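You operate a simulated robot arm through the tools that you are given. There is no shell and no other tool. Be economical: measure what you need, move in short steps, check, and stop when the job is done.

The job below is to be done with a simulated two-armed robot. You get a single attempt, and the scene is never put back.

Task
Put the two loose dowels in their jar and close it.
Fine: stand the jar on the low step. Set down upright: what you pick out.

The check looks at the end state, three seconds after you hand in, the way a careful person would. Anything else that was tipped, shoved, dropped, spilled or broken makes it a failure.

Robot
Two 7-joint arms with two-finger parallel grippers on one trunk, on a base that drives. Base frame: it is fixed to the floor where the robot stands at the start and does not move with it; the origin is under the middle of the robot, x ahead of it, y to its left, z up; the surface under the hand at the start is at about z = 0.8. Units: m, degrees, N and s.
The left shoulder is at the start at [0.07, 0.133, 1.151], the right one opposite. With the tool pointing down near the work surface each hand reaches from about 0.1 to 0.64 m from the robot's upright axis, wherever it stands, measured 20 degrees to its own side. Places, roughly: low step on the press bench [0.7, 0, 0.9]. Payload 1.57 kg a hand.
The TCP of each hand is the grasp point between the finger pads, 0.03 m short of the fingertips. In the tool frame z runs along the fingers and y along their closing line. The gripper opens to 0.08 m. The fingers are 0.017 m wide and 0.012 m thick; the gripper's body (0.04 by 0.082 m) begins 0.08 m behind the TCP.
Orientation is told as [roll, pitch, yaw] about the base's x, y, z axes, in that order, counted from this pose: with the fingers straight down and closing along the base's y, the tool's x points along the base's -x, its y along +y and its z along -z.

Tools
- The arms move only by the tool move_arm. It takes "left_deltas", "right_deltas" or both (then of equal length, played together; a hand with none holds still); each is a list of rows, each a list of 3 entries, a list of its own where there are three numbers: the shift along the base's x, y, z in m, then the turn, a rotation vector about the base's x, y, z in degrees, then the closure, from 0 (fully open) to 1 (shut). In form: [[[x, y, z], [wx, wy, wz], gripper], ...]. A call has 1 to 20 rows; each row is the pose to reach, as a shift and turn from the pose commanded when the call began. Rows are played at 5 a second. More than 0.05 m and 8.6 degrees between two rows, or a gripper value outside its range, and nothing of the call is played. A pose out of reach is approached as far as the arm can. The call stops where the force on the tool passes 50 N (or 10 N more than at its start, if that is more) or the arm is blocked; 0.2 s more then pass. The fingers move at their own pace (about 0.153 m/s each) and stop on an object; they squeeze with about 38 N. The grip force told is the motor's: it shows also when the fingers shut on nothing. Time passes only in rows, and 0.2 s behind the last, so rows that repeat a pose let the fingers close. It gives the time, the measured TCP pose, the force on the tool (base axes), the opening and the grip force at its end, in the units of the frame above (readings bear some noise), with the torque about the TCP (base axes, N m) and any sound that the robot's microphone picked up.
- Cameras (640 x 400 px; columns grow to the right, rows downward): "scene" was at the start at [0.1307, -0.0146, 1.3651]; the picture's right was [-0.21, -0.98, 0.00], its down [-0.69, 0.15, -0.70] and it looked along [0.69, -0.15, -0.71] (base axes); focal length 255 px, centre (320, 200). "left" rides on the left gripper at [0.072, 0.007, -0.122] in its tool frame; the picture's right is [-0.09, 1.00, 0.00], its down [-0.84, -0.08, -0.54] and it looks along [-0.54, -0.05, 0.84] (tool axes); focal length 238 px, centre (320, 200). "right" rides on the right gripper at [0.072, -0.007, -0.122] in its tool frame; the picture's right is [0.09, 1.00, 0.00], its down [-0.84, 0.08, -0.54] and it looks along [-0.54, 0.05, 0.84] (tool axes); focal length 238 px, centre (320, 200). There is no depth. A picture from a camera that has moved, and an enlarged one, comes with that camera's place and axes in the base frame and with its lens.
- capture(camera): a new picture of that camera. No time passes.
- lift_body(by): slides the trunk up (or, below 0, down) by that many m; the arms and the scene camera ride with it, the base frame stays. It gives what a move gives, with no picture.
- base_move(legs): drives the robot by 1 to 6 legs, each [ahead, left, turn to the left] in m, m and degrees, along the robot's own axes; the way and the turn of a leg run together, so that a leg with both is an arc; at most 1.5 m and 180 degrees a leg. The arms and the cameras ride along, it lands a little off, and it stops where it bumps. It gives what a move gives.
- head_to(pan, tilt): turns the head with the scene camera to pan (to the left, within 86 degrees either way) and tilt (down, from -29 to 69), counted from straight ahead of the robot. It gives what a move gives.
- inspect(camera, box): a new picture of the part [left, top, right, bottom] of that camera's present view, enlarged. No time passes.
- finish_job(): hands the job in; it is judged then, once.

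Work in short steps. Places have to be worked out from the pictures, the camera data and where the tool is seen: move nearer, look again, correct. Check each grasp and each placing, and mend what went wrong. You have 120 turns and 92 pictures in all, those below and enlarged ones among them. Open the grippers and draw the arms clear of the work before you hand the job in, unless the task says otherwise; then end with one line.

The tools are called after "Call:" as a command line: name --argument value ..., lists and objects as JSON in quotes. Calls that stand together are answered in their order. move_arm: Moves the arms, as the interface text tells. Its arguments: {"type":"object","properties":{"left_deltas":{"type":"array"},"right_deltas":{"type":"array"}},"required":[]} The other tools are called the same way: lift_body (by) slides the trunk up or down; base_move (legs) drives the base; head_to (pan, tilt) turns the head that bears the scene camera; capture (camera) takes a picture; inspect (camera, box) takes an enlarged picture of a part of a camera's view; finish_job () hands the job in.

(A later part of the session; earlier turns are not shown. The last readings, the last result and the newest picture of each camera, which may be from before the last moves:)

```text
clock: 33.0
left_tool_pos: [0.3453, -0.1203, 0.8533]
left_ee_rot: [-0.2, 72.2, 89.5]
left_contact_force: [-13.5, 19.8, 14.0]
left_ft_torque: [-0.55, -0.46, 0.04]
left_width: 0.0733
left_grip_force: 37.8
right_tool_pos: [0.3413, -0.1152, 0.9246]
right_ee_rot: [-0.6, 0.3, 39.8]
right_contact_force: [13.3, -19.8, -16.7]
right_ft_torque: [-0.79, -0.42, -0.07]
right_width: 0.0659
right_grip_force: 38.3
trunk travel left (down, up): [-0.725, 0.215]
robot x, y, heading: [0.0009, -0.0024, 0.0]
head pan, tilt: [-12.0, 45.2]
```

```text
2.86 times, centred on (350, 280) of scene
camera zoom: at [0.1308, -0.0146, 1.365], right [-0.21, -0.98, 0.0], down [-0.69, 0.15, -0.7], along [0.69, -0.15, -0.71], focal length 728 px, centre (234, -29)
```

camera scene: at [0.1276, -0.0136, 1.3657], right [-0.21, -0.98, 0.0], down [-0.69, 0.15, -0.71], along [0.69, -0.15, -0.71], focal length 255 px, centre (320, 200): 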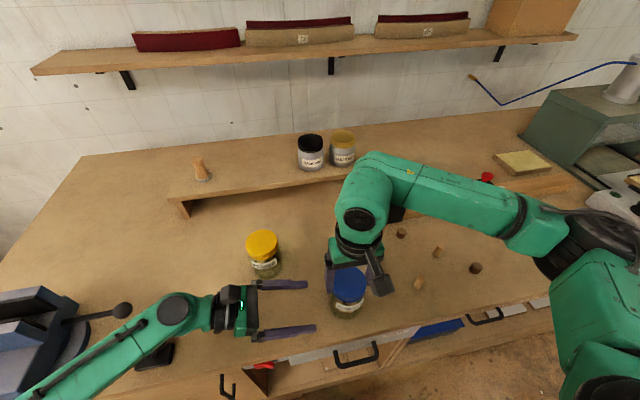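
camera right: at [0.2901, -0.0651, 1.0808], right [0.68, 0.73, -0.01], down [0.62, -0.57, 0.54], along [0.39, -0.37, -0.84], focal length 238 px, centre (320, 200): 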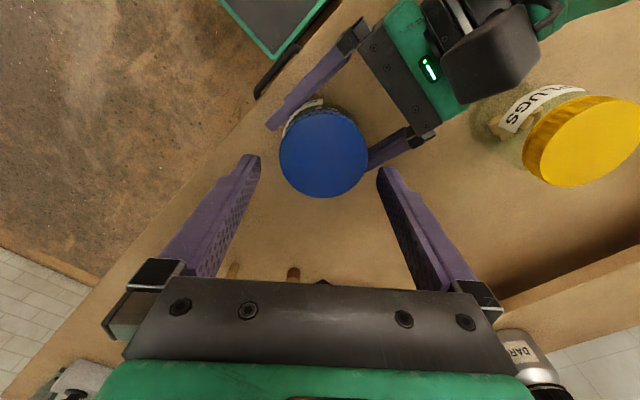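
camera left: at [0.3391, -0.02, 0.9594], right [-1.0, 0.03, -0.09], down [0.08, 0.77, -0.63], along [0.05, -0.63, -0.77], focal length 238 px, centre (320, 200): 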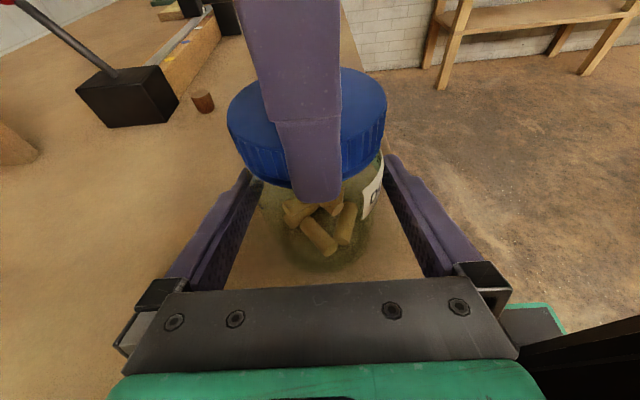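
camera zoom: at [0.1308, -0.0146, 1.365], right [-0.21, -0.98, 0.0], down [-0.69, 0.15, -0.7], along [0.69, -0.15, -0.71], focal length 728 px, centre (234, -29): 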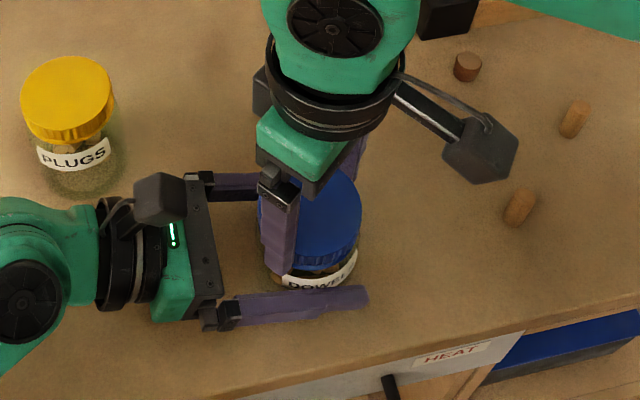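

Still engaged at about 226° in total. I return for another stroke and check with the left camera whether the lid is rising.

Call:
move_arm --right_deltas '[[[0, 0, -0.003], [0, 0, 0], 1], [[0, 0, -0.003], [0, 0, 0], 0], [[0, 0, -0.003], [0, 0, 0], 0], [[0, 0, 0.035], [0, 0, -2], 0], [[0, 0.001, 0.035], [0, 0, -10], 0], [[0, 0.001, 0.035], [0, 0, -18], 0], [[0, 0.002, 0.035], [0, 0, -26], 0], [[0, 0.002, 0.035], [0, 0, -34], 0], [[0, 0.002, 0.035], [0, 0, -42], 0], [[0, 0.002, 0.035], [0, 0, -50], 0], [[0, 0.002, 0.035], [0, 0, -58], 0], [[0, 0.002, 0.035], [0, 0, -66], 0], [[0, 0.002, 0.035], [0, 0, -74], 0], [[0, 0.002, 0.035], [0, 0, -82], 0], [[0, 0.002, 0.035], [0, 0, -90], 0]]'

Call:
capture --camera "left"

Call:
capture --camera "right"

```text
clock: 36.2
left_tool_pos: [0.3456, -0.1181, 0.8506]
left_ee_rot: [0.2, 72.0, 89.9]
left_contact_force: [0.4, 0.8, -0.6]
left_ft_torque: [0.08, 0.01, 0.02]
left_width: 0.0732
left_grip_force: 37.7
right_tool_pos: [0.34, -0.1119, 0.9608]
right_ee_rot: [-0.3, 0.4, -50.2]
right_contact_force: [0.0, 0.3, -0.1]
right_ft_torque: [-0.01, 0.02, -0.04]
right_width: 0.0798
right_grip_force: 0.0
trunk travel left (down, up): [-0.725, 0.215]
robot x, y, heading: [-0.0005, -0.0009, -0.3]
head pan, tilt: [-12.0, 45.2]
```

```text
60 pictures are left
camera left: at [0.3399, -0.0243, 0.9588], right [-1.0, 0.03, -0.09], down [0.08, 0.77, -0.63], along [0.05, -0.63, -0.77], focal length 238 px, centre (320, 200)
```

left: 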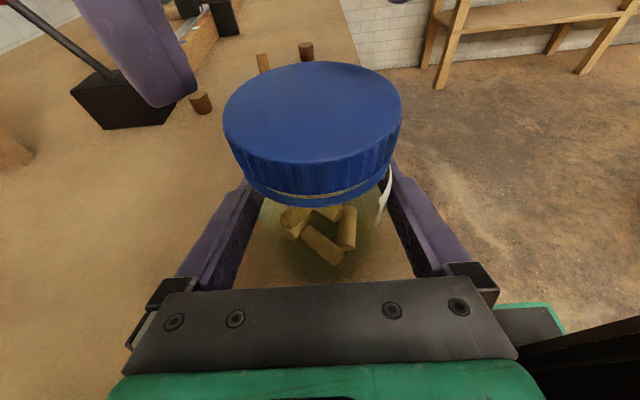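

```text
59 pictures are left
camera right: at [0.2918, -0.0619, 1.0828], right [0.71, 0.71, -0.01], down [0.6, -0.59, 0.54], along [0.38, -0.38, -0.84], focal length 238 px, centre (320, 200)
```

right: 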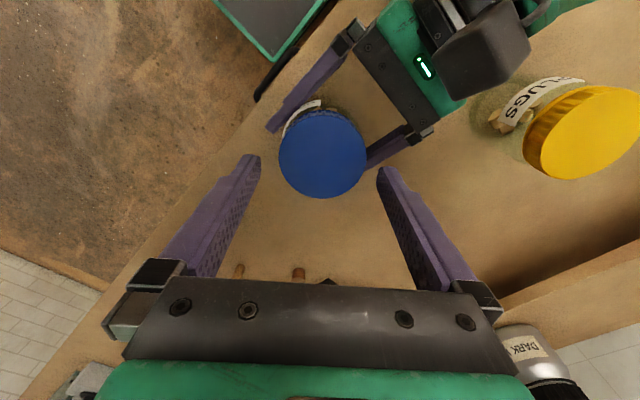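

A seam shows under the lid, so it is rising. I do another stroke, then a lift test.

Call:
move_arm --right_deltas '[[[0.001, 0.002, -0.02], [0, 0, 0], 0], [[0.001, 0.002, -0.038], [0, 0, 0], 0], [[0.001, 0.002, -0.038], [0, 0, 0], 0.5], [[0.001, 0.002, -0.038], [0, 0, 0], 1], [[0.001, 0.002, -0.038], [0, 0, 0], 1], [[0.001, 0.002, -0.038], [0, 0, 8], 1], [[0.001, 0.002, -0.038], [0, 0, 16], 1], [[0.001, 0.002, -0.0375], [0, 0, 24], 1], [[0.001, 0.002, -0.0375], [0, 0, 32], 1], [[0, 0.002, -0.0375], [0, 0, 40], 1], [[0, 0.001, -0.0375], [0, 0, 48], 1], [[0, 0.0005, -0.037], [0, 0, 56], 1], [[0, 0, -0.037], [0, 0, 64], 1], [[0, 0, -0.037], [0, 0, 72], 1], [[0, -0.001, -0.0365], [0, 0, 80], 1], [[0, -0.001, -0.0365], [0, 0, 88], 1]]'

Call:
move_arm --right_deltas '[[[0, -0.001, 0.002], [0, 0, 0], 1], [[0, -0.001, 0.004], [0, 0, 0], 1]]'

Call:
capture --camera "left"

```text
clock: 39.6
left_tool_pos: [0.3442, -0.1178, 0.852]
left_ee_rot: [0.2, 71.9, 89.8]
left_contact_force: [3.7, 12.8, 2.0]
left_ft_torque: [-0.42, 0.02, 0.07]
left_width: 0.0729
left_grip_force: 37.6
right_tool_pos: [0.3421, -0.1139, 0.9246]
right_ee_rot: [-0.4, 0.3, 38.0]
right_contact_force: [-2.2, -12.3, 0.0]
right_ft_torque: [-0.37, 0.07, -0.13]
right_width: 0.0655
right_grip_force: 38.4
trunk travel left (down, up): [-0.725, 0.215]
robot x, y, heading: [0.0013, -0.0007, -0.2]
head pan, tilt: [-12.0, 45.2]
```

```text
clock: 40.2
left_tool_pos: [0.3453, -0.12, 0.851]
left_ee_rot: [0.3, 71.9, 90.0]
left_contact_force: [-1.6, 3.1, 1.7]
left_ft_torque: [-0.27, -0.08, 0.0]
left_width: 0.0724
left_grip_force: 37.8
right_tool_pos: [0.3409, -0.1132, 0.9271]
right_ee_rot: [-0.2, 0.1, 37.9]
right_contact_force: [0.5, -4.3, -3.0]
right_ft_torque: [-0.02, 0.03, 0.02]
right_width: 0.0656
right_grip_force: 37.8
trunk travel left (down, up): [-0.725, 0.215]
robot x, y, heading: [-0.0006, 0.0016, -0.1]
head pan, tilt: [-12.0, 45.2]
```

```text
58 pictures are left
camera left: at [0.3393, -0.0249, 0.959], right [-1.0, 0.04, -0.09], down [0.08, 0.77, -0.63], along [0.04, -0.63, -0.77], focal length 238 px, centre (320, 200)
```

left: 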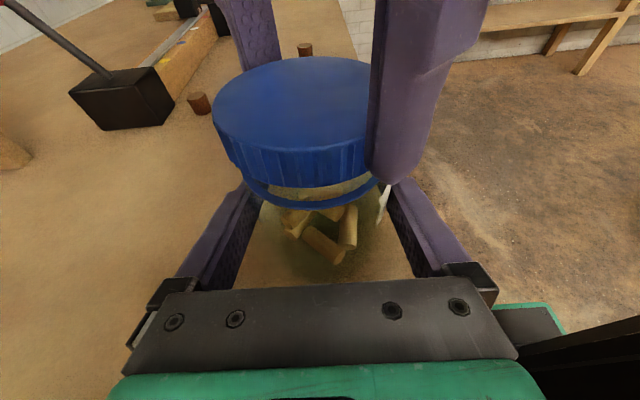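

The lid is coming free (only about 3 N, with a visible gap; a blue ring stays on the neck). I lift it slowly clear.

Call:
move_arm --right_deltas '[[[0, 0, 0.006], [0, 0, 0], 1], [[0, 0, 0.015], [0, 0, 0], 1], [[0, 0, 0.04], [0, 0, 0], 1], [[0, 0, 0.08], [0, 0, 0], 1]]'

Call:
capture --camera "left"

Call:
capture --camera "scene"

```text
clock: 41.2
left_tool_pos: [0.3453, -0.1181, 0.8505]
left_ee_rot: [0.1, 71.9, 89.9]
left_contact_force: [-0.7, 0.3, 2.3]
left_ft_torque: [0.12, 0.03, -0.01]
left_width: 0.0723
left_grip_force: 38.1
right_tool_pos: [0.3404, -0.1144, 1.0077]
right_ee_rot: [-0.4, 0.3, 37.9]
right_contact_force: [0.0, -0.3, -0.3]
right_ft_torque: [-0.03, -0.04, -0.02]
right_width: 0.0658
right_grip_force: 38.0
trunk travel left (down, up): [-0.725, 0.215]
robot x, y, heading: [0.0029, 0.0015, 0.3]
head pan, tilt: [-12.0, 45.2]
```

```text
57 pictures are left
camera left: at [0.3396, -0.0242, 0.959], right [-1.0, 0.03, -0.09], down [0.08, 0.77, -0.63], along [0.05, -0.63, -0.77], focal length 238 px, centre (320, 200)
```

left: 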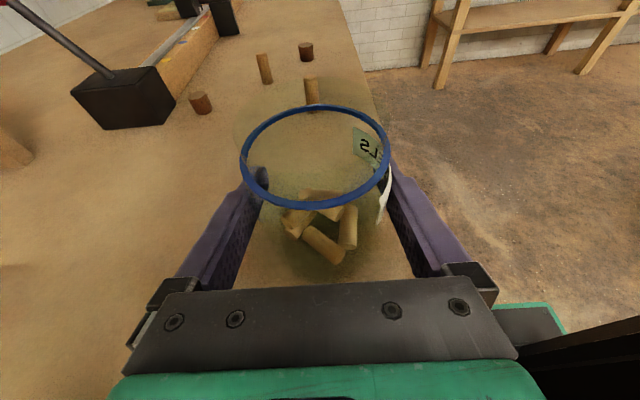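

```text
56 pictures are left
camera scene: at [0.1303, -0.0143, 1.3651], right [-0.21, -0.98, 0.0], down [-0.69, 0.15, -0.7], along [0.69, -0.15, -0.71], focal length 255 px, centre (320, 200)
```

scene: 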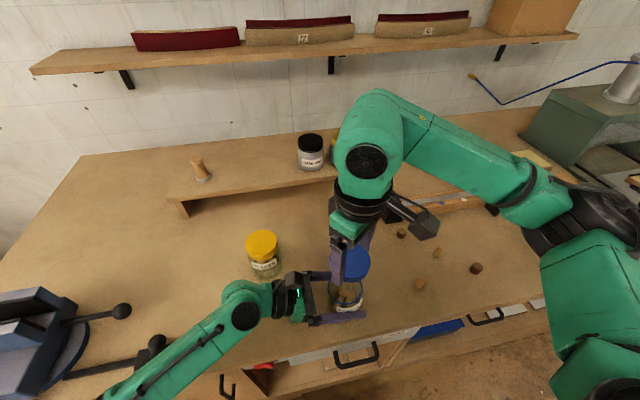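

The lid is off and the jar holds only dowels. I set the lid down, right way up, on the free spot where the jar first stood, near (0.48, -0.17).

Call:
move_arm --right_deltas '[[[0.03, -0.012, 0.0], [0, 0, -6], 1], [[0.06, -0.024, 0], [0, 0, -14], 1], [[0.09, -0.036, 0], [0, 0, -22], 1], [[0.12, -0.048, -0.01], [0, 0, -30], 1], [[0.14, -0.055, -0.05], [0, 0, -38], 1], [[0.14, -0.055, -0.09], [0, 0, -38], 1], [[0.14, -0.055, -0.13], [0, 0, -38], 1], [[0.14, -0.055, -0.155], [0, 0, -38], 1]]'

Call:
capture --camera "scene"

Call:
capture --camera "right"

```text
clock: 43.0
left_tool_pos: [0.347, -0.1186, 0.8503]
left_ee_rot: [0.1, 71.8, 89.8]
left_contact_force: [1.4, 1.0, 0.6]
left_ft_torque: [0.13, 0.0, 0.02]
left_width: 0.0727
left_grip_force: 38.1
right_tool_pos: [0.4802, -0.1702, 0.8518]
right_ee_rot: [-0.4, 0.2, -0.2]
right_contact_force: [-0.1, -0.4, -0.3]
right_ft_torque: [0.0, 0.0, 0.02]
right_width: 0.0658
right_grip_force: 38.0
trunk travel left (down, up): [-0.725, 0.215]
robot x, y, heading: [-0.0007, 0.0025, -0.0]
head pan, tilt: [-12.0, 45.2]
```

```text
55 pictures are left
camera scene: at [0.1307, -0.0143, 1.3651], right [-0.21, -0.98, 0.0], down [-0.69, 0.15, -0.7], along [0.69, -0.15, -0.71], focal length 255 px, centre (320, 200)
```

scene: 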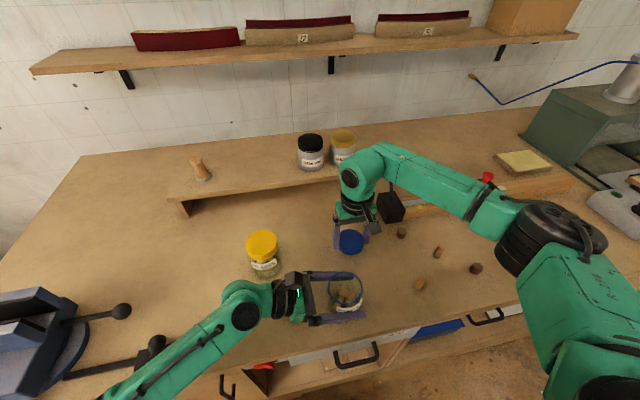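

```text
54 pictures are left
camera right: at [0.41, -0.1771, 0.9752], right [-0.09, 1.0, -0.01], down [0.84, 0.08, 0.54], along [0.54, 0.04, -0.84], focal length 238 px, centre (320, 200)
```

right: 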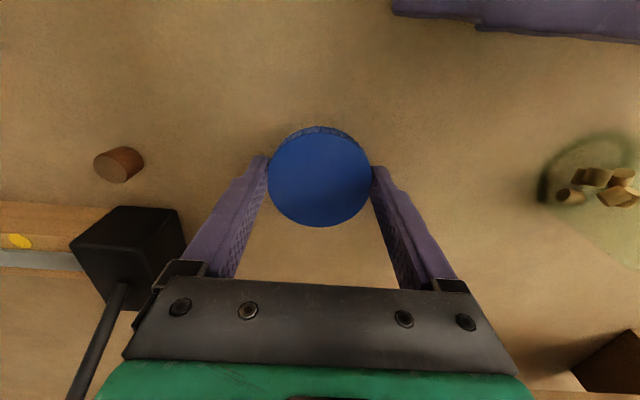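

The spot is clear, so I lower in small steps to feel the bench.

Call:
move_arm --right_deltas '[[[0, 0, -0.006], [0, 0, 0], 1], [[0, 0, -0.012], [0, 0, 0], 1], [[0, 0, -0.014], [0, 0, 0], 1], [[0, 0, -0.016], [0, 0, 0], 1]]'

```text
clock: 44.0
left_tool_pos: [0.3457, -0.1189, 0.8511]
left_ee_rot: [0.2, 71.9, 89.7]
left_contact_force: [-0.6, 0.9, 1.1]
left_ft_torque: [0.13, -0.04, -0.02]
left_width: 0.0726
left_grip_force: 37.6
right_tool_pos: [0.4803, -0.1703, 0.837]
right_ee_rot: [-0.4, 0.3, -0.2]
right_contact_force: [0.3, -0.1, 0.1]
right_ft_torque: [0.0, -0.01, -0.01]
right_width: 0.0658
right_grip_force: 37.5
trunk travel left (down, up): [-0.725, 0.215]
robot x, y, heading: [-0.0033, 0.0005, -0.1]
head pan, tilt: [-12.0, 45.2]
```

Call:
move_arm --right_deltas '[[[0, 0, -0.002], [0, 0, 0], 1], [[0, 0, -0.004], [0, 0, 0], 1], [[0, 0, -0.005], [0, 0, 0], 1]]'

Call:
inspect --camera "scene" --box '[300, 190, 400, 270]'

```text
clock: 44.8
left_tool_pos: [0.3455, -0.1186, 0.8509]
left_ee_rot: [0.1, 71.9, 89.9]
left_contact_force: [0.9, 1.0, 1.2]
left_ft_torque: [0.1, 0.0, -0.05]
left_width: 0.0728
left_grip_force: 37.9
right_tool_pos: [0.4813, -0.1694, 0.8318]
right_ee_rot: [-0.3, 0.3, -0.1]
right_contact_force: [-0.1, -0.1, 0.2]
right_ft_torque: [-0.01, 0.01, 0.02]
right_width: 0.0658
right_grip_force: 38.2
trunk travel left (down, up): [-0.725, 0.215]
robot x, y, heading: [0.0034, 0.0018, 0.0]
head pan, tilt: [-12.0, 45.2]
```

```text
5.00 times, centred on (350, 230) of scene
camera zoom: at [0.1307, -0.0144, 1.3651], right [-0.21, -0.98, 0.0], down [-0.69, 0.15, -0.7], along [0.69, -0.15, -0.71], focal length 1274 px, centre (170, 50)
```

zoom: 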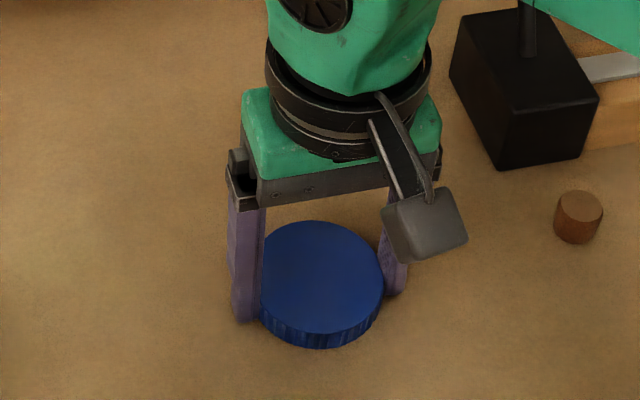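

Very near the bench with no force yet, so 2–4 mm more.

Call:
move_arm --right_deltas '[[[0, 0, -0.001], [0, 0, 0], 1], [[0, 0, -0.002], [0, 0, 0], 1], [[0, 0, -0.003], [0, 0, 0], 1]]'

```text
clock: 45.6
left_tool_pos: [0.3453, -0.1177, 0.8516]
left_ee_rot: [0.1, 71.8, 89.8]
left_contact_force: [1.2, -0.2, -0.8]
left_ft_torque: [0.02, -0.01, -0.01]
left_width: 0.0726
left_grip_force: 37.5
right_tool_pos: [0.4824, -0.1701, 0.8297]
right_ee_rot: [-0.3, 0.2, -0.2]
right_contact_force: [0.0, -0.2, 6.6]
right_ft_torque: [0.27, -0.04, 0.01]
right_width: 0.0657
right_grip_force: 37.7
trunk travel left (down, up): [-0.725, 0.215]
robot x, y, heading: [0.0013, 0.0016, -0.1]
head pan, tilt: [-12.0, 45.2]
```

Contact at 6.6 N. I release and rise.

Call:
move_arm --right_deltas '[[[0, 0, 0.001], [0, 0, 0], 0.85], [[0, 0, 0.001], [0, 0, 0], 0], [[0, 0, 0.001], [0, 0, 0], 0], [[0, 0, 0.03], [0, 0, 0], 0], [[0, 0, 0.07], [0, 0, 0], 0], [[0, 0, 0.11], [0, 0, 0], 0]]'

Call:
capture --camera "right"

Call:
capture --camera "scene"

```text
clock: 47.0
left_tool_pos: [0.3452, -0.1192, 0.8504]
left_ee_rot: [0.1, 71.8, 89.7]
left_contact_force: [0.2, 1.6, 0.8]
left_ft_torque: [0.14, -0.01, -0.01]
left_width: 0.0724
left_grip_force: 37.8
right_tool_pos: [0.4798, -0.1704, 0.9377]
right_ee_rot: [-0.4, 0.3, -0.1]
right_contact_force: [0.0, -0.3, 0.6]
right_ft_torque: [0.02, -0.02, 0.02]
right_width: 0.0801
right_grip_force: 0.0
trunk travel left (down, up): [-0.725, 0.215]
robot x, y, heading: [0.0015, 0.0005, -0.2]
head pan, tilt: [-12.0, 45.2]
```

```text
52 pictures are left
camera right: at [0.411, -0.1769, 1.0589], right [-0.09, 1.0, -0.01], down [0.84, 0.08, 0.54], along [0.53, 0.04, -0.84], focal length 238 px, centre (320, 200)
```

right: 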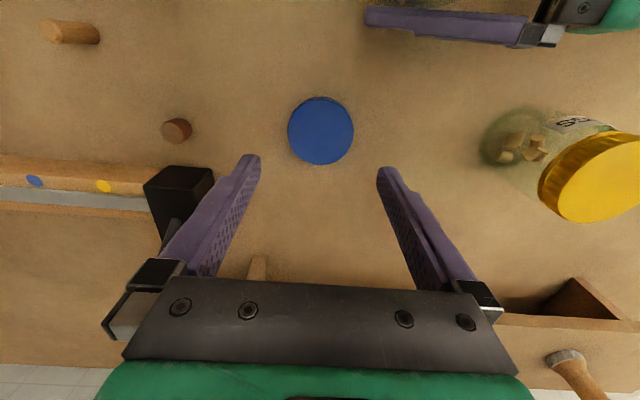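

```text
51 pictures are left
camera scene: at [0.1305, -0.0142, 1.3651], right [-0.21, -0.98, 0.0], down [-0.69, 0.15, -0.7], along [0.69, -0.15, -0.71], focal length 255 px, centre (320, 200)
```

scene: 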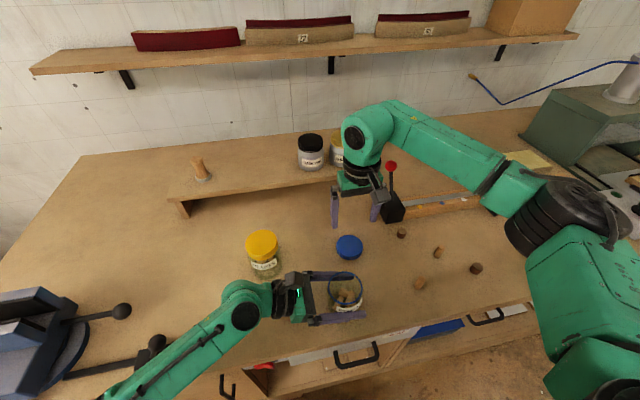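

The lid lies flat. I move the right hand above the nearer dowel, about (0.36,-0.30), to look.

Call:
move_arm --right_deltas '[[[-0.04, -0.01, 0.01], [0, 0, 0], 0.3], [[-0.08, -0.04, 0.01], [0, 0, 0], 0.5], [[-0.11, -0.08, 0.01], [0, 0, 0], 0.5], [[-0.13, -0.12, 0.01], [0, 0, 0], 0.5], [[-0.13, -0.13, 0.0], [0, 0, 0], 0.5]]'

Call:
capture --camera "right"

```text
clock: 48.2
left_tool_pos: [0.3449, -0.1186, 0.851]
left_ee_rot: [0.4, 72.0, 90.0]
left_contact_force: [-0.4, 0.0, -0.1]
left_ft_torque: [0.05, 0.03, 0.05]
left_width: 0.0726
left_grip_force: 38.0
right_tool_pos: [0.3526, -0.3, 0.9379]
right_ee_rot: [-0.4, 0.3, -0.1]
right_contact_force: [0.2, -0.5, -0.9]
right_ft_torque: [0.03, -0.02, 0.01]
right_width: 0.04
right_grip_force: 0.0
trunk travel left (down, up): [-0.725, 0.215]
robot x, y, heading: [0.0001, -0.0012, 0.1]
head pan, tilt: [-12.0, 45.2]
```

```text
50 pictures are left
camera right: at [0.2822, -0.3067, 1.0598], right [-0.09, 1.0, -0.01], down [0.84, 0.08, 0.54], along [0.54, 0.04, -0.84], focal length 238 px, centre (320, 200)
```

right: 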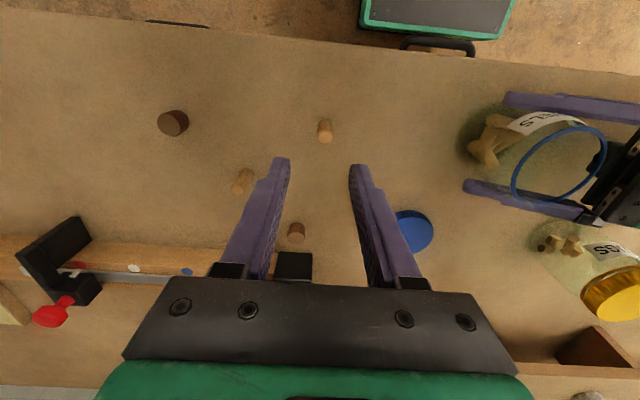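

The dowel stands at about (0.355,-0.297) and is 0.014 m thick. I descend around it and grip.

Call:
move_arm --right_deltas '[[[0.002, 0.003, -0.035], [0, 0, 0], 0.5], [[0.002, 0.003, -0.07], [0, 0, 0], 0.5]]'

Call:
capture --camera "right"

```text
clock: 48.8
left_tool_pos: [0.3457, -0.1185, 0.8505]
left_ee_rot: [0.1, 71.9, 89.8]
left_contact_force: [-0.6, -0.9, -0.9]
left_ft_torque: [0.03, 0.04, 0.0]
left_width: 0.0724
left_grip_force: 38.0
right_tool_pos: [0.3542, -0.2972, 0.8659]
right_ee_rot: [-0.3, 0.3, -0.2]
right_contact_force: [0.0, 0.3, 0.2]
right_ft_torque: [-0.01, -0.03, 0.04]
right_width: 0.04
right_grip_force: 0.0
trunk travel left (down, up): [-0.725, 0.215]
robot x, y, heading: [0.0006, -0.001, 0.0]
head pan, tilt: [-12.0, 45.2]
```

```text
49 pictures are left
camera right: at [0.2843, -0.3036, 0.988], right [-0.09, 1.0, -0.01], down [0.84, 0.08, 0.54], along [0.54, 0.04, -0.84], focal length 238 px, centre (320, 200)
```

right: 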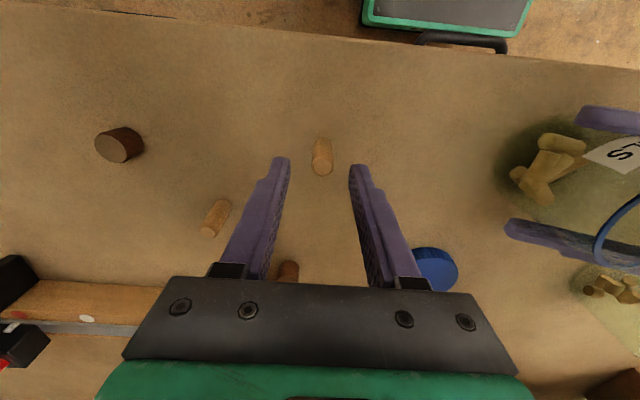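

Well aligned. I go down to TCP z≈0.836 and close.

Call:
move_arm --right_deltas '[[[0, 0, -0.015], [0, 0, 0], 0.5], [[0, 0, -0.03], [0, 0, 0], 0.5], [[0, 0, -0.03], [0, 0, 0], 0.8], [[0, 0, -0.03], [0, 0, 0], 1], [[0, 0, -0.03], [0, 0, 0], 1]]'

Call:
move_arm --right_deltas '[[[0, 0, 0.03], [0, 0, 0], 1], [[0, 0, 0.07], [0, 0, 0], 1], [[0, 0, 0.11], [0, 0, 0], 1], [[0, 0.02, 0.15], [0, 0, 0], 1]]'

Call:
capture --camera "right"

```text
clock: 50.0
left_tool_pos: [0.345, -0.1185, 0.8511]
left_ee_rot: [0.1, 71.9, 89.8]
left_contact_force: [0.9, 1.0, 0.1]
left_ft_torque: [0.09, -0.02, 0.04]
left_width: 0.0724
left_grip_force: 38.4
right_tool_pos: [0.3543, -0.2969, 0.8374]
right_ee_rot: [-0.3, 0.3, -0.2]
right_contact_force: [-0.4, 0.0, -0.6]
right_ft_torque: [0.02, 0.03, -0.01]
right_width: 0.0067
right_grip_force: 26.3
trunk travel left (down, up): [-0.725, 0.215]
robot x, y, heading: [0.0027, 0.0022, -0.1]
head pan, tilt: [-12.0, 45.2]
```

```text
clock: 51.0
left_tool_pos: [0.3448, -0.118, 0.8518]
left_ee_rot: [0.3, 71.9, 90.0]
left_contact_force: [-0.7, 1.3, 0.7]
left_ft_torque: [0.13, 0.05, 0.03]
left_width: 0.0728
left_grip_force: 38.0
right_tool_pos: [0.352, -0.2778, 0.9889]
right_ee_rot: [-0.4, 0.5, -0.2]
right_contact_force: [0.3, 0.6, 0.8]
right_ft_torque: [-0.02, -0.05, 0.01]
right_width: 0.0121
right_grip_force: 29.6
trunk travel left (down, up): [-0.725, 0.215]
robot x, y, heading: [0.0013, -0.002, -0.1]
head pan, tilt: [-12.0, 45.2]
```

```text
48 pictures are left
camera right: at [0.2829, -0.2838, 1.1106], right [-0.09, 1.0, -0.01], down [0.84, 0.08, 0.54], along [0.53, 0.04, -0.84], focal length 238 px, centre (320, 200)
```

right: 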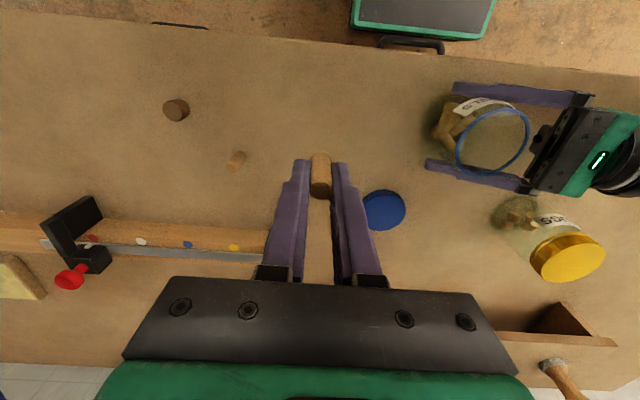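

The dowel came up. I check how securely it sits in the pads.

Call:
inspect --camera "right" --box '[270, 130, 370, 210]'

Call:
inspect --camera "scene" --box '[340, 180, 460, 300]'

```text
5.00 times, centred on (320, 170) of right
camera zoom: at [0.2829, -0.2838, 1.1106], right [-0.09, 1.0, -0.01], down [0.84, 0.08, 0.54], along [0.53, 0.04, -0.84], focal length 1192 px, centre (320, 350)
```

zoom: 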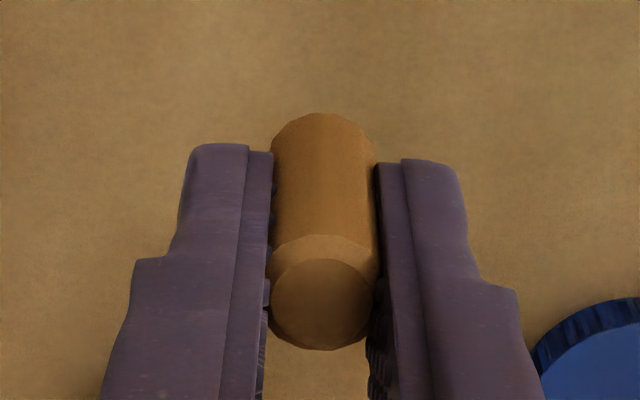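

```text
3.33 times, centred on (400, 240) of scene
camera zoom: at [0.1312, -0.0137, 1.3651], right [-0.21, -0.98, 0.0], down [-0.69, 0.15, -0.7], along [0.69, -0.15, -0.71], focal length 850 px, centre (53, 67)
```

zoom: 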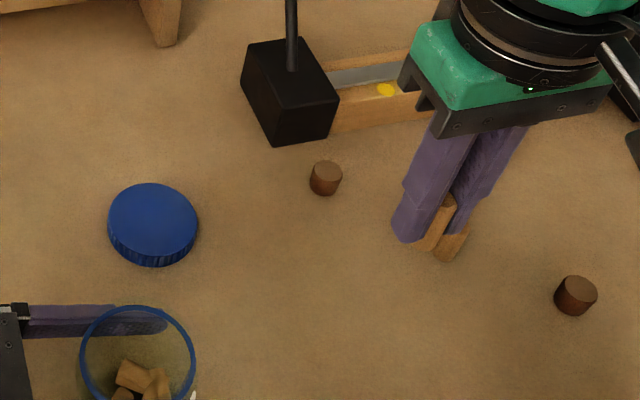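

It is held well, upright, slightly past the tips. The jar mouth centre triangulates to (0.345,-0.112). I carry the dowel above it and check before lowering.

Call:
move_arm --right_deltas '[[[0, 0.04, 0], [0, 0, 0], 1], [[-0.003, 0.08, 0], [0, 0, 0], 1], [[-0.006, 0.12, 0], [0, 0, 0], 1], [[-0.007, 0.166, 0], [0, 0, 0], 1], [[-0.007, 0.166, -0.025], [0, 0, 0], 1]]'

Call:
capture --camera "right"

Call:
capture --camera "left"

```text
clock: 52.2
left_tool_pos: [0.3439, -0.1201, 0.8496]
left_ee_rot: [0.1, 71.8, 89.8]
left_contact_force: [-0.3, 0.5, -0.4]
left_ft_torque: [0.14, -0.03, 0.02]
left_width: 0.0723
left_grip_force: 37.6
right_tool_pos: [0.3456, -0.1115, 0.9668]
right_ee_rot: [-0.3, 0.4, -0.2]
right_contact_force: [-0.2, -0.8, -0.3]
right_ft_torque: [0.02, 0.01, 0.01]
right_width: 0.0118
right_grip_force: 29.2
trunk travel left (down, up): [-0.725, 0.215]
robot x, y, heading: [0.0003, -0.0034, 0.1]
head pan, tilt: [-12.0, 45.2]
```

```text
45 pictures are left
camera right: at [0.2758, -0.1169, 1.0872], right [-0.09, 1.0, -0.01], down [0.84, 0.08, 0.54], along [0.54, 0.04, -0.84], focal length 238 px, centre (320, 200)
```

right: 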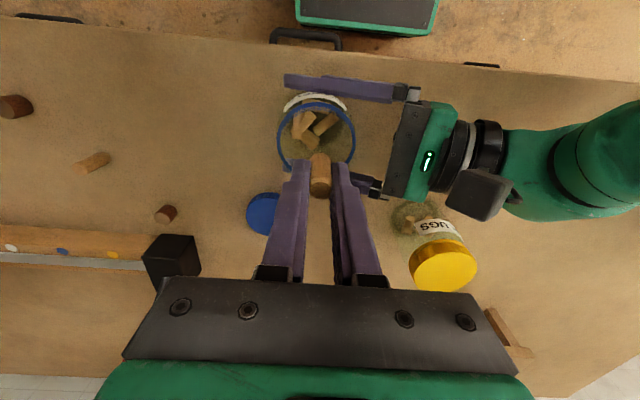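

```text
44 pictures are left
camera left: at [0.3395, -0.0253, 0.959], right [-1.0, 0.03, -0.09], down [0.08, 0.78, -0.63], along [0.05, -0.63, -0.78], focal length 238 px, centre (320, 200)
```

left: 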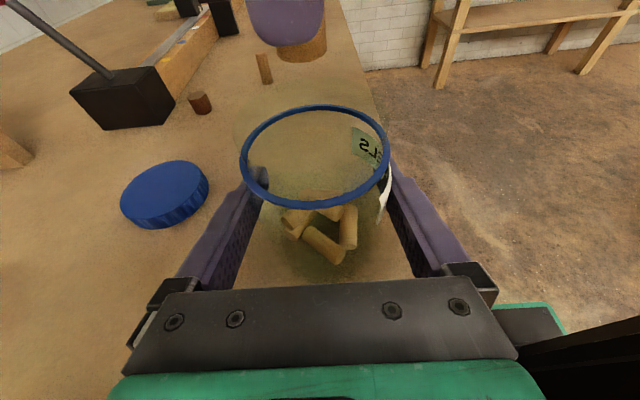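

The mouth centre refines to (0.343,-0.114), so I shift slightly and lower until the dowel's end is just at the rim, then check.

Call:
move_arm --right_deltas '[[[-0.0025, -0.002, 0], [0, 0, 0], 1], [[-0.0025, -0.002, -0.02], [0, 0, 0], 1], [[-0.0025, -0.002, -0.04], [0, 0, 0], 1]]'

Call:
capture --camera "left"

Call:
inspect --camera "scene" --box '[290, 230, 400, 330]'

```text
clock: 53.0
left_tool_pos: [0.3463, -0.1193, 0.8512]
left_ee_rot: [0.2, 71.9, 89.8]
left_contact_force: [0.6, 0.9, -0.1]
left_ft_torque: [0.13, 0.05, -0.02]
left_width: 0.0723
left_grip_force: 37.4
right_tool_pos: [0.3449, -0.1105, 0.9259]
right_ee_rot: [-0.5, 0.3, -0.2]
right_contact_force: [-0.1, 0.1, -0.9]
right_ft_torque: [0.0, 0.01, -0.01]
right_width: 0.0121
right_grip_force: 29.8
trunk travel left (down, up): [-0.725, 0.215]
robot x, y, heading: [0.0002, -0.0016, -0.1]
head pan, tilt: [-12.0, 45.2]
```

```text
43 pictures are left
camera left: at [0.3398, -0.0243, 0.9589], right [-1.0, 0.03, -0.09], down [0.08, 0.78, -0.63], along [0.05, -0.63, -0.77], focal length 238 px, centre (320, 200)
```

left: 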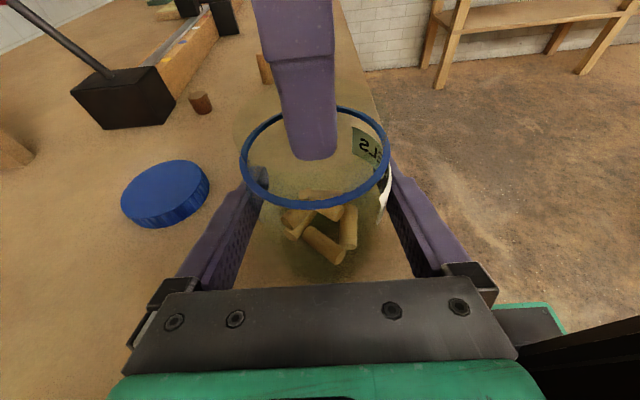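

```text
4.00 times, centred on (345, 280) of scene
camera zoom: at [0.1307, -0.0144, 1.3651], right [-0.21, -0.98, 0.0], down [-0.69, 0.15, -0.7], along [0.69, -0.15, -0.71], focal length 1020 px, centre (220, -120)
```

zoom: 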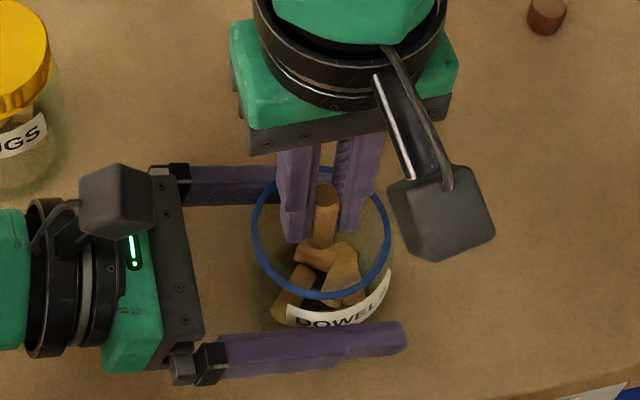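

Dowel and tips are centred in the mouth. I lower 12 mm, open only a little so the fingers stay clear of the neck, and lift out.

Call:
move_arm --right_deltas '[[[0, 0, -0.006], [0, 0, 0], 1], [[0, 0, -0.012], [0, 0, 0], 1], [[0, 0, -0.012], [0, 0, 0], 0.73], [[0, 0, -0.012], [0, 0, 0], 0.73], [[0, 0, 0.01], [0, 0, 0], 0.73], [[0, 0, 0.05], [0, 0, 0], 0.73]]'

Call:
capture --camera "left"

Call:
capture --camera "right"

```text
clock: 54.4
left_tool_pos: [0.3445, -0.1188, 0.8504]
left_ee_rot: [0.3, 71.9, 89.8]
left_contact_force: [0.0, 0.3, 0.2]
left_ft_torque: [0.09, 0.03, -0.01]
left_width: 0.0724
left_grip_force: 38.1
right_tool_pos: [0.3425, -0.1133, 0.9753]
right_ee_rot: [-0.4, 0.3, -0.3]
right_contact_force: [-0.9, 1.0, 0.0]
right_ft_torque: [0.01, -0.01, 0.01]
right_width: 0.0214
right_grip_force: 0.1
trunk travel left (down, up): [-0.725, 0.215]
robot x, y, heading: [0.0014, -0.0032, 0.0]
head pan, tilt: [-12.0, 45.2]
```

```text
41 pictures are left
camera left: at [0.3397, -0.0242, 0.9589], right [-1.0, 0.03, -0.09], down [0.08, 0.77, -0.63], along [0.05, -0.63, -0.77], focal length 238 px, centre (320, 200)
```

left: 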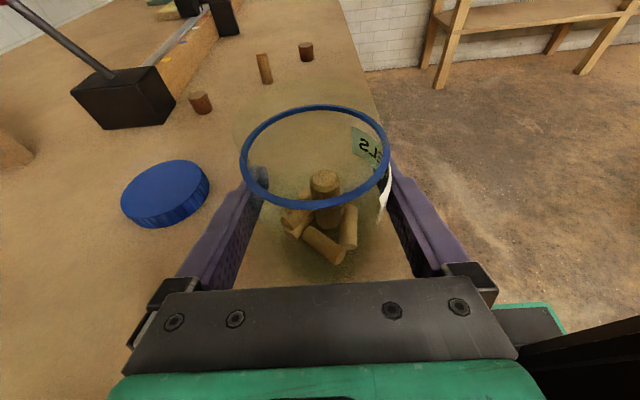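

```text
40 pictures are left
camera right: at [0.2725, -0.1197, 1.0975], right [-0.09, 1.0, -0.01], down [0.84, 0.08, 0.54], along [0.54, 0.04, -0.84], focal length 238 px, centre (320, 200)
```

right: 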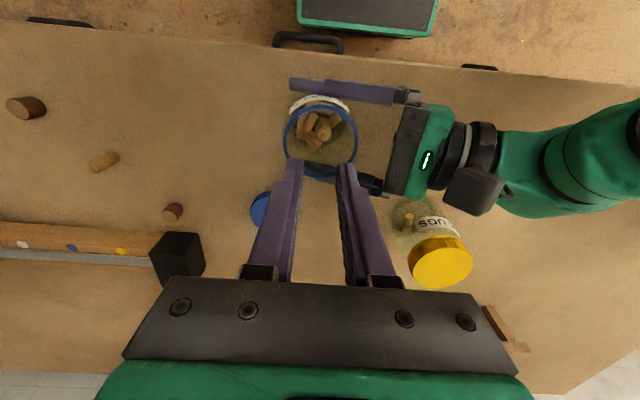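

The first dowel is in the jar. Now I move above the second dowel, near (0.42,-0.388).

Call:
move_arm --right_deltas '[[[0, -0.045, 0], [0, 0, 0], 0.5], [[0.01, -0.09, 0], [0, 0, 0], 0.5], [[0.025, -0.135, 0], [0, 0, 0], 0.5], [[0.04, -0.18, -0.01], [0, 0, 0], 0.5], [[0.055, -0.22, -0.02], [0, 0, 0], 0.5], [[0.065, -0.26, -0.03], [0, 0, 0], 0.5], [[0.073, -0.275, -0.05], [0, 0, 0], 0.5]]'

Call:
capture --camera "right"

```text
clock: 56.0
left_tool_pos: [0.345, -0.1181, 0.8502]
left_ee_rot: [0.2, 71.9, 89.9]
left_contact_force: [0.5, -0.2, -1.4]
left_ft_torque: [-0.02, 0.0, 0.0]
left_width: 0.0726
left_grip_force: 37.7
right_tool_pos: [0.4086, -0.3732, 0.9437]
right_ee_rot: [-0.3, 0.3, -0.2]
right_contact_force: [0.5, 0.0, -0.3]
right_ft_torque: [0.0, -0.01, -0.02]
right_width: 0.0396
right_grip_force: 0.1
right hand out of reach, approached as far as the arm can: row 7
trunk travel left (down, up): [-0.725, 0.215]
robot x, y, heading: [0.0024, 0.0001, -0.2]
head pan, tilt: [-12.0, 45.2]
```

```text
39 pictures are left
camera right: at [0.337, -0.3808, 1.0663], right [-0.09, 1.0, -0.01], down [0.84, 0.08, 0.54], along [0.54, 0.04, -0.84], focal length 238 px, centre (320, 200)
```

right: 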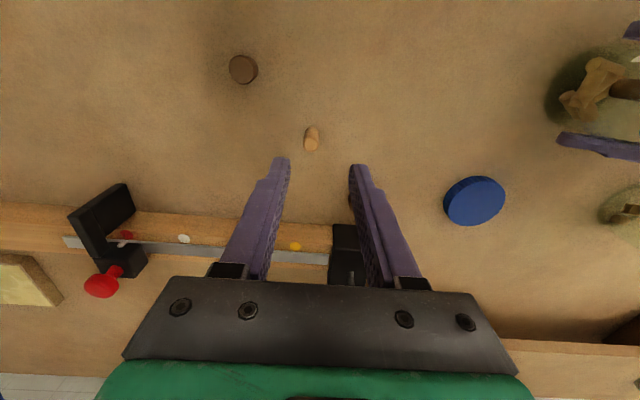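

The hand stopped 1.5 cm short, likely a wrist-turn limit. The dowel is at (0.419,-0.385). I turn the hand clockwise and try again at the same height.

Call:
move_arm --right_deltas '[[[0, 0, 0], [0, 0, -8], 0.5], [[0, 0, 0], [0, 0, -16], 0.5], [[0, 0, 0], [0, 0, -24], 0.5], [[0, 0, 0], [0, 0, -32], 0.5], [[0.003, 0.001, -0.01], [0, 0, -40], 0.5]]'

Call:
capture --camera "right"

```text
clock: 57.2
left_tool_pos: [0.3457, -0.1184, 0.8508]
left_ee_rot: [0.2, 71.9, 89.9]
left_contact_force: [-0.8, 0.9, -1.2]
left_ft_torque: [0.04, 0.0, -0.02]
left_width: 0.0725
left_grip_force: 37.6
right_tool_pos: [0.4103, -0.3701, 0.9337]
right_ee_rot: [-0.4, 0.3, -40.3]
right_contact_force: [-0.7, 0.1, -1.0]
right_ft_torque: [0.0, -0.03, 0.01]
right_width: 0.0399
right_grip_force: 0.1
trunk travel left (down, up): [-0.725, 0.215]
robot x, y, heading: [-0.0026, 0.0006, 0.2]
head pan, tilt: [-12.0, 45.2]
```

```text
38 pictures are left
camera right: at [0.3531, -0.3297, 1.0554], right [0.57, 0.82, -0.01], down [0.69, -0.48, 0.54], along [0.44, -0.31, -0.84], focal length 238 px, centre (320, 200)
```

right: 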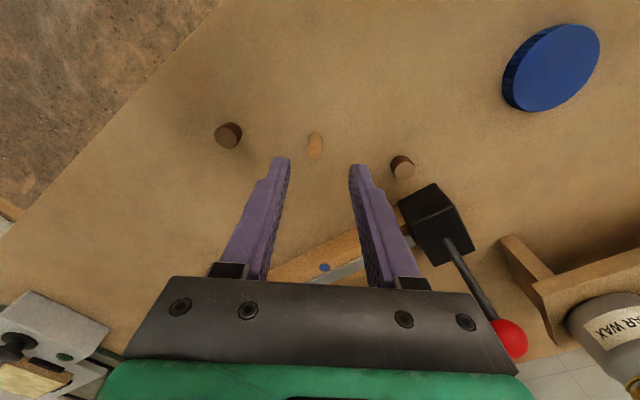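

No limit this time; the dowel is at (0.420,-0.383). I shift over it and lower halfway.

Call:
move_arm --right_deltas '[[[0.005, -0.006, 0], [0, 0, 0], 0.5], [[0.009, -0.012, -0.01], [0, 0, 0], 0.5], [[0.009, -0.012, -0.04], [0, 0, 0], 0.5], [[0.009, -0.012, -0.065], [0, 0, 0], 0.5]]'

Call:
capture --camera "right"

```text
clock: 58.2
left_tool_pos: [0.3454, -0.119, 0.8503]
left_ee_rot: [0.2, 71.9, 89.9]
left_contact_force: [-0.4, -0.6, -0.5]
left_ft_torque: [-0.01, 0.01, 0.01]
left_width: 0.0724
left_grip_force: 37.6
right_tool_pos: [0.4203, -0.3832, 0.8667]
right_ee_rot: [-0.4, 0.4, -40.2]
right_contact_force: [0.2, 0.1, 0.4]
right_ft_torque: [-0.01, 0.0, -0.01]
right_width: 0.0399
right_grip_force: 0.1
trunk travel left (down, up): [-0.725, 0.215]
robot x, y, heading: [0.0032, 0.0022, -0.2]
head pan, tilt: [-12.0, 45.2]
```

```text
37 pictures are left
camera right: at [0.3636, -0.343, 0.9891], right [0.57, 0.82, -0.01], down [0.69, -0.48, 0.54], along [0.44, -0.31, -0.84], focal length 238 px, centre (320, 200)
```

right: 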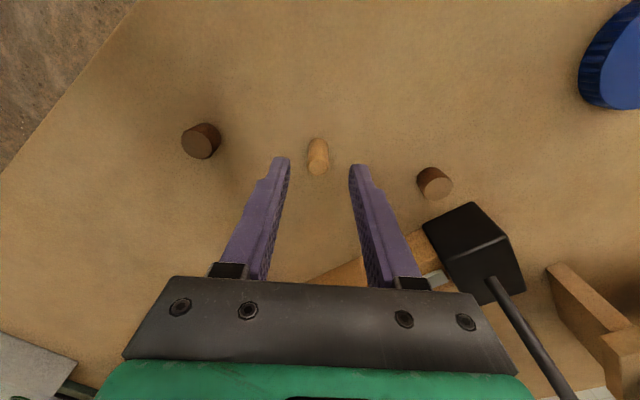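

Aligned as with the first one. I descend, grip and lift.

Call:
move_arm --right_deltas '[[[0, 0, -0.015], [0, 0, 0], 0.5], [[0, 0, -0.03], [0, 0, 0], 0.5], [[0, 0, -0.03], [0, 0, 0], 0.8], [[0, 0, -0.03], [0, 0, 0], 1], [[0, 0, -0.03], [0, 0, 0], 1], [[0, 0, -0.03], [0, 0, 0], 1], [[0, 0, 0.01], [0, 0, 0], 1], [[0, 0, 0.05], [0, 0, 0], 1], [[-0.01, 0.03, 0.09], [0, 0, 0], 1], [[-0.02, 0.06, 0.12], [0, 0, 0], 1]]'

Call:
inspect --camera "right" --box '[270, 130, 370, 210]'

```text
refused: row 9 steps farther than a row can; nothing moved
```

```text
5.00 times, centred on (320, 170) of right
camera zoom: at [0.3636, -0.343, 0.9891], right [0.57, 0.82, -0.01], down [0.69, -0.48, 0.54], along [0.44, -0.31, -0.84], focal length 1192 px, centre (320, 350)
```

zoom: 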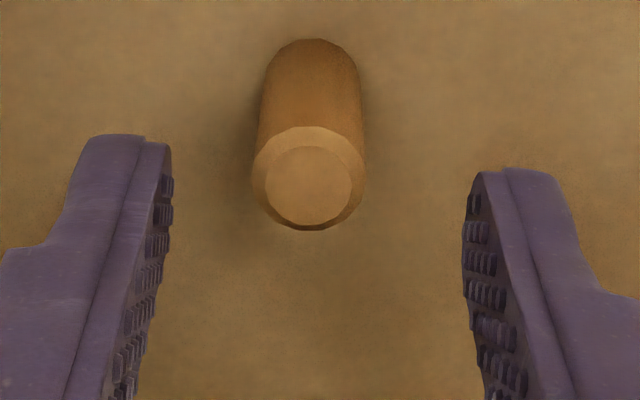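

A row was too long, so nothing moved. I repeat it with shorter steps.

Call:
move_arm --right_deltas '[[[0, 0, -0.015], [0, 0, 0], 0.5], [[0, 0, -0.03], [0, 0, 0], 0.5], [[0, 0, -0.03], [0, 0, 0], 0.8], [[0, 0, -0.03], [0, 0, 0], 1], [[0, 0, -0.03], [0, 0, 0], 1], [[0, 0, -0.03], [0, 0, 0], 1], [[0, 0, 0.01], [0, 0, 0], 1], [[0, 0, 0.05], [0, 0, 0], 1], [[-0.005, 0.015, 0.085], [0, 0, 0], 1], [[-0.01, 0.03, 0.12], [0, 0, 0], 1]]'

Call:
inspect --camera "right" --box '[270, 130, 370, 210]'

```text
clock: 60.4
left_tool_pos: [0.3443, -0.1179, 0.8493]
left_ee_rot: [0.2, 71.9, 89.9]
left_contact_force: [-0.3, 0.5, -0.8]
left_ft_torque: [0.06, 0.04, 0.01]
left_width: 0.0725
left_grip_force: 37.9
right_tool_pos: [0.4127, -0.3532, 0.9865]
right_ee_rot: [-0.3, 0.3, -40.2]
right_contact_force: [0.2, 0.3, 0.0]
right_ft_torque: [-0.03, -0.03, -0.02]
right_width: 0.0121
right_grip_force: 29.5
trunk travel left (down, up): [-0.725, 0.215]
robot x, y, heading: [0.001, -0.0013, 0.2]
head pan, tilt: [-12.0, 45.2]
```

```text
5.00 times, centred on (320, 170) of right
camera zoom: at [0.3544, -0.3119, 1.1101], right [0.57, 0.82, -0.01], down [0.69, -0.48, 0.54], along [0.44, -0.31, -0.84], focal length 1192 px, centre (320, 350)
```

zoom: 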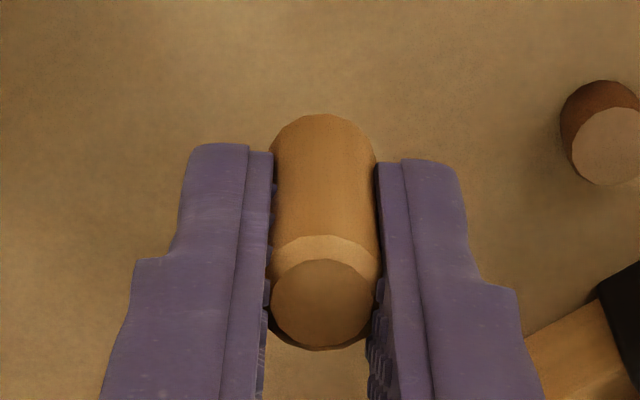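

Held well. I carry it over the mouth, turning the hand back to yaw 0 on the way.

Call:
move_arm --right_deltas '[[[-0.01, 0.04, 0], [0, 0, 7], 1], [[-0.02, 0.08, 0], [0, 0, 14], 1], [[-0.035, 0.12, 0], [0, 0, 21], 1], [[-0.047, 0.16, 0], [0, 0, 28], 1], [[-0.06, 0.2, 0], [0, 0, 35], 1], [[-0.068, 0.24, 0], [0, 0, 40], 1], [[-0.068, 0.24, -0.025], [0, 0, 40], 1], [[-0.068, 0.24, -0.055], [0, 0, 40], 1]]'

Call:
capture --camera "left"

Call:
inspect --camera "scene" --box '[290, 230, 400, 330]'

```text
clock: 62.2
left_tool_pos: [0.3451, -0.1178, 0.8515]
left_ee_rot: [0.2, 71.8, 89.8]
left_contact_force: [-0.1, -0.2, -2.1]
left_ft_torque: [0.0, -0.02, -0.02]
left_width: 0.0724
left_grip_force: 38.1
right_tool_pos: [0.3422, -0.115, 0.9343]
right_ee_rot: [-0.3, 0.4, -0.1]
right_contact_force: [-1.1, 0.4, -0.6]
right_ft_torque: [-0.02, -0.01, 0.01]
right_width: 0.0123
right_grip_force: 29.1
trunk travel left (down, up): [-0.725, 0.215]
robot x, y, heading: [-0.0042, 0.0018, -0.0]
head pan, tilt: [-12.0, 45.2]
```

```text
34 pictures are left
camera left: at [0.3399, -0.0246, 0.9589], right [-1.0, 0.03, -0.09], down [0.08, 0.78, -0.63], along [0.05, -0.63, -0.77], focal length 238 px, centre (320, 200)
```

left: 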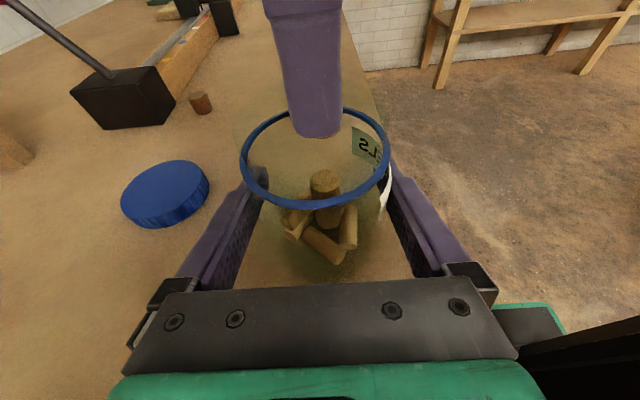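

```text
4.00 times, centred on (345, 280) of scene
camera zoom: at [0.1309, -0.0148, 1.3651], right [-0.21, -0.98, 0.0], down [-0.69, 0.15, -0.7], along [0.69, -0.15, -0.71], focal length 1020 px, centre (220, -120)
```

zoom: 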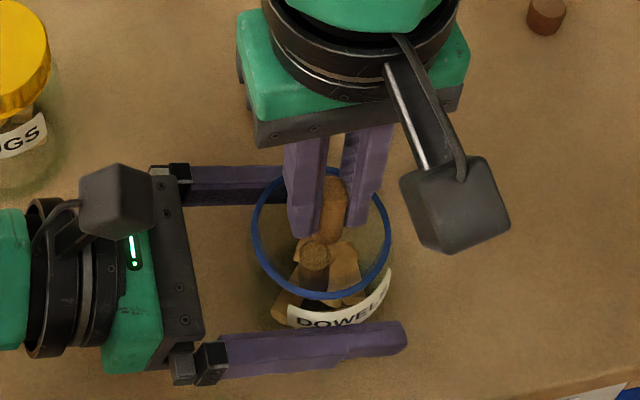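

Centred again. I lower to the release height, open slightly, and lift.

Call:
move_arm --right_deltas '[[[0.001, 0.001, -0.01], [0, 0, 0], 1], [[0.001, 0.001, -0.02], [0, 0, 0], 1], [[0.001, 0.001, -0.02], [0, 0, 0], 0.73], [[0.001, 0.001, -0.02], [0, 0, 0], 0.73], [[0.001, 0.001, 0.005], [0, 0, 0], 0.73], [[0.001, 0.001, 0.05], [0, 0, 0], 0.73]]'

Call:
capture --camera "left"

Call:
capture --camera "right"

```text
clock: 63.6
left_tool_pos: [0.3468, -0.1183, 0.8507]
left_ee_rot: [0.3, 71.9, 89.8]
left_contact_force: [-0.3, 0.7, -1.3]
left_ft_torque: [0.09, 0.02, -0.01]
left_width: 0.0727
left_grip_force: 38.5
right_tool_pos: [0.3426, -0.1124, 0.9847]
right_ee_rot: [-0.4, 0.3, -0.2]
right_contact_force: [-0.6, 0.7, 0.1]
right_ft_torque: [0.02, -0.02, 0.02]
right_width: 0.0215
right_grip_force: 0.0
trunk travel left (down, up): [-0.725, 0.215]
robot x, y, heading: [0.0004, -0.0007, -0.1]
head pan, tilt: [-12.0, 45.2]
```

```text
32 pictures are left
camera left: at [0.3398, -0.0241, 0.9588], right [-1.0, 0.03, -0.09], down [0.08, 0.77, -0.63], along [0.05, -0.63, -0.77], focal length 238 px, centre (320, 200)
```

left: 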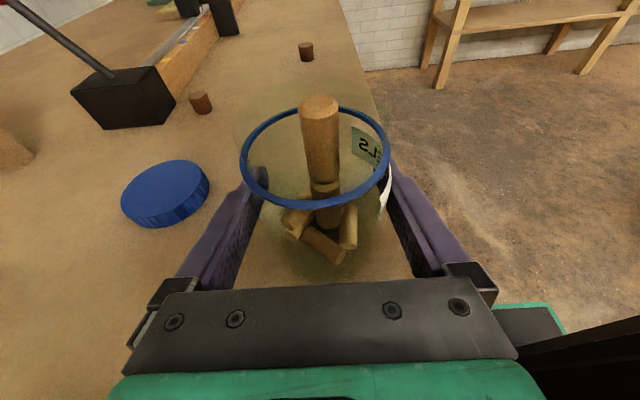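

```text
31 pictures are left
camera right: at [0.2722, -0.1193, 1.1062], right [-0.09, 1.0, -0.01], down [0.84, 0.08, 0.54], along [0.53, 0.04, -0.84], focal length 238 px, centre (320, 200)
```

right: 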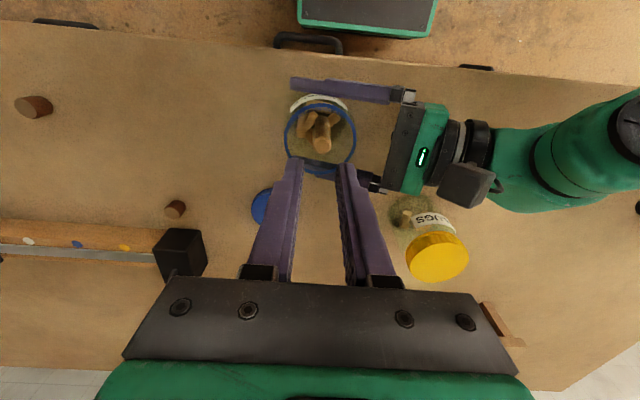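

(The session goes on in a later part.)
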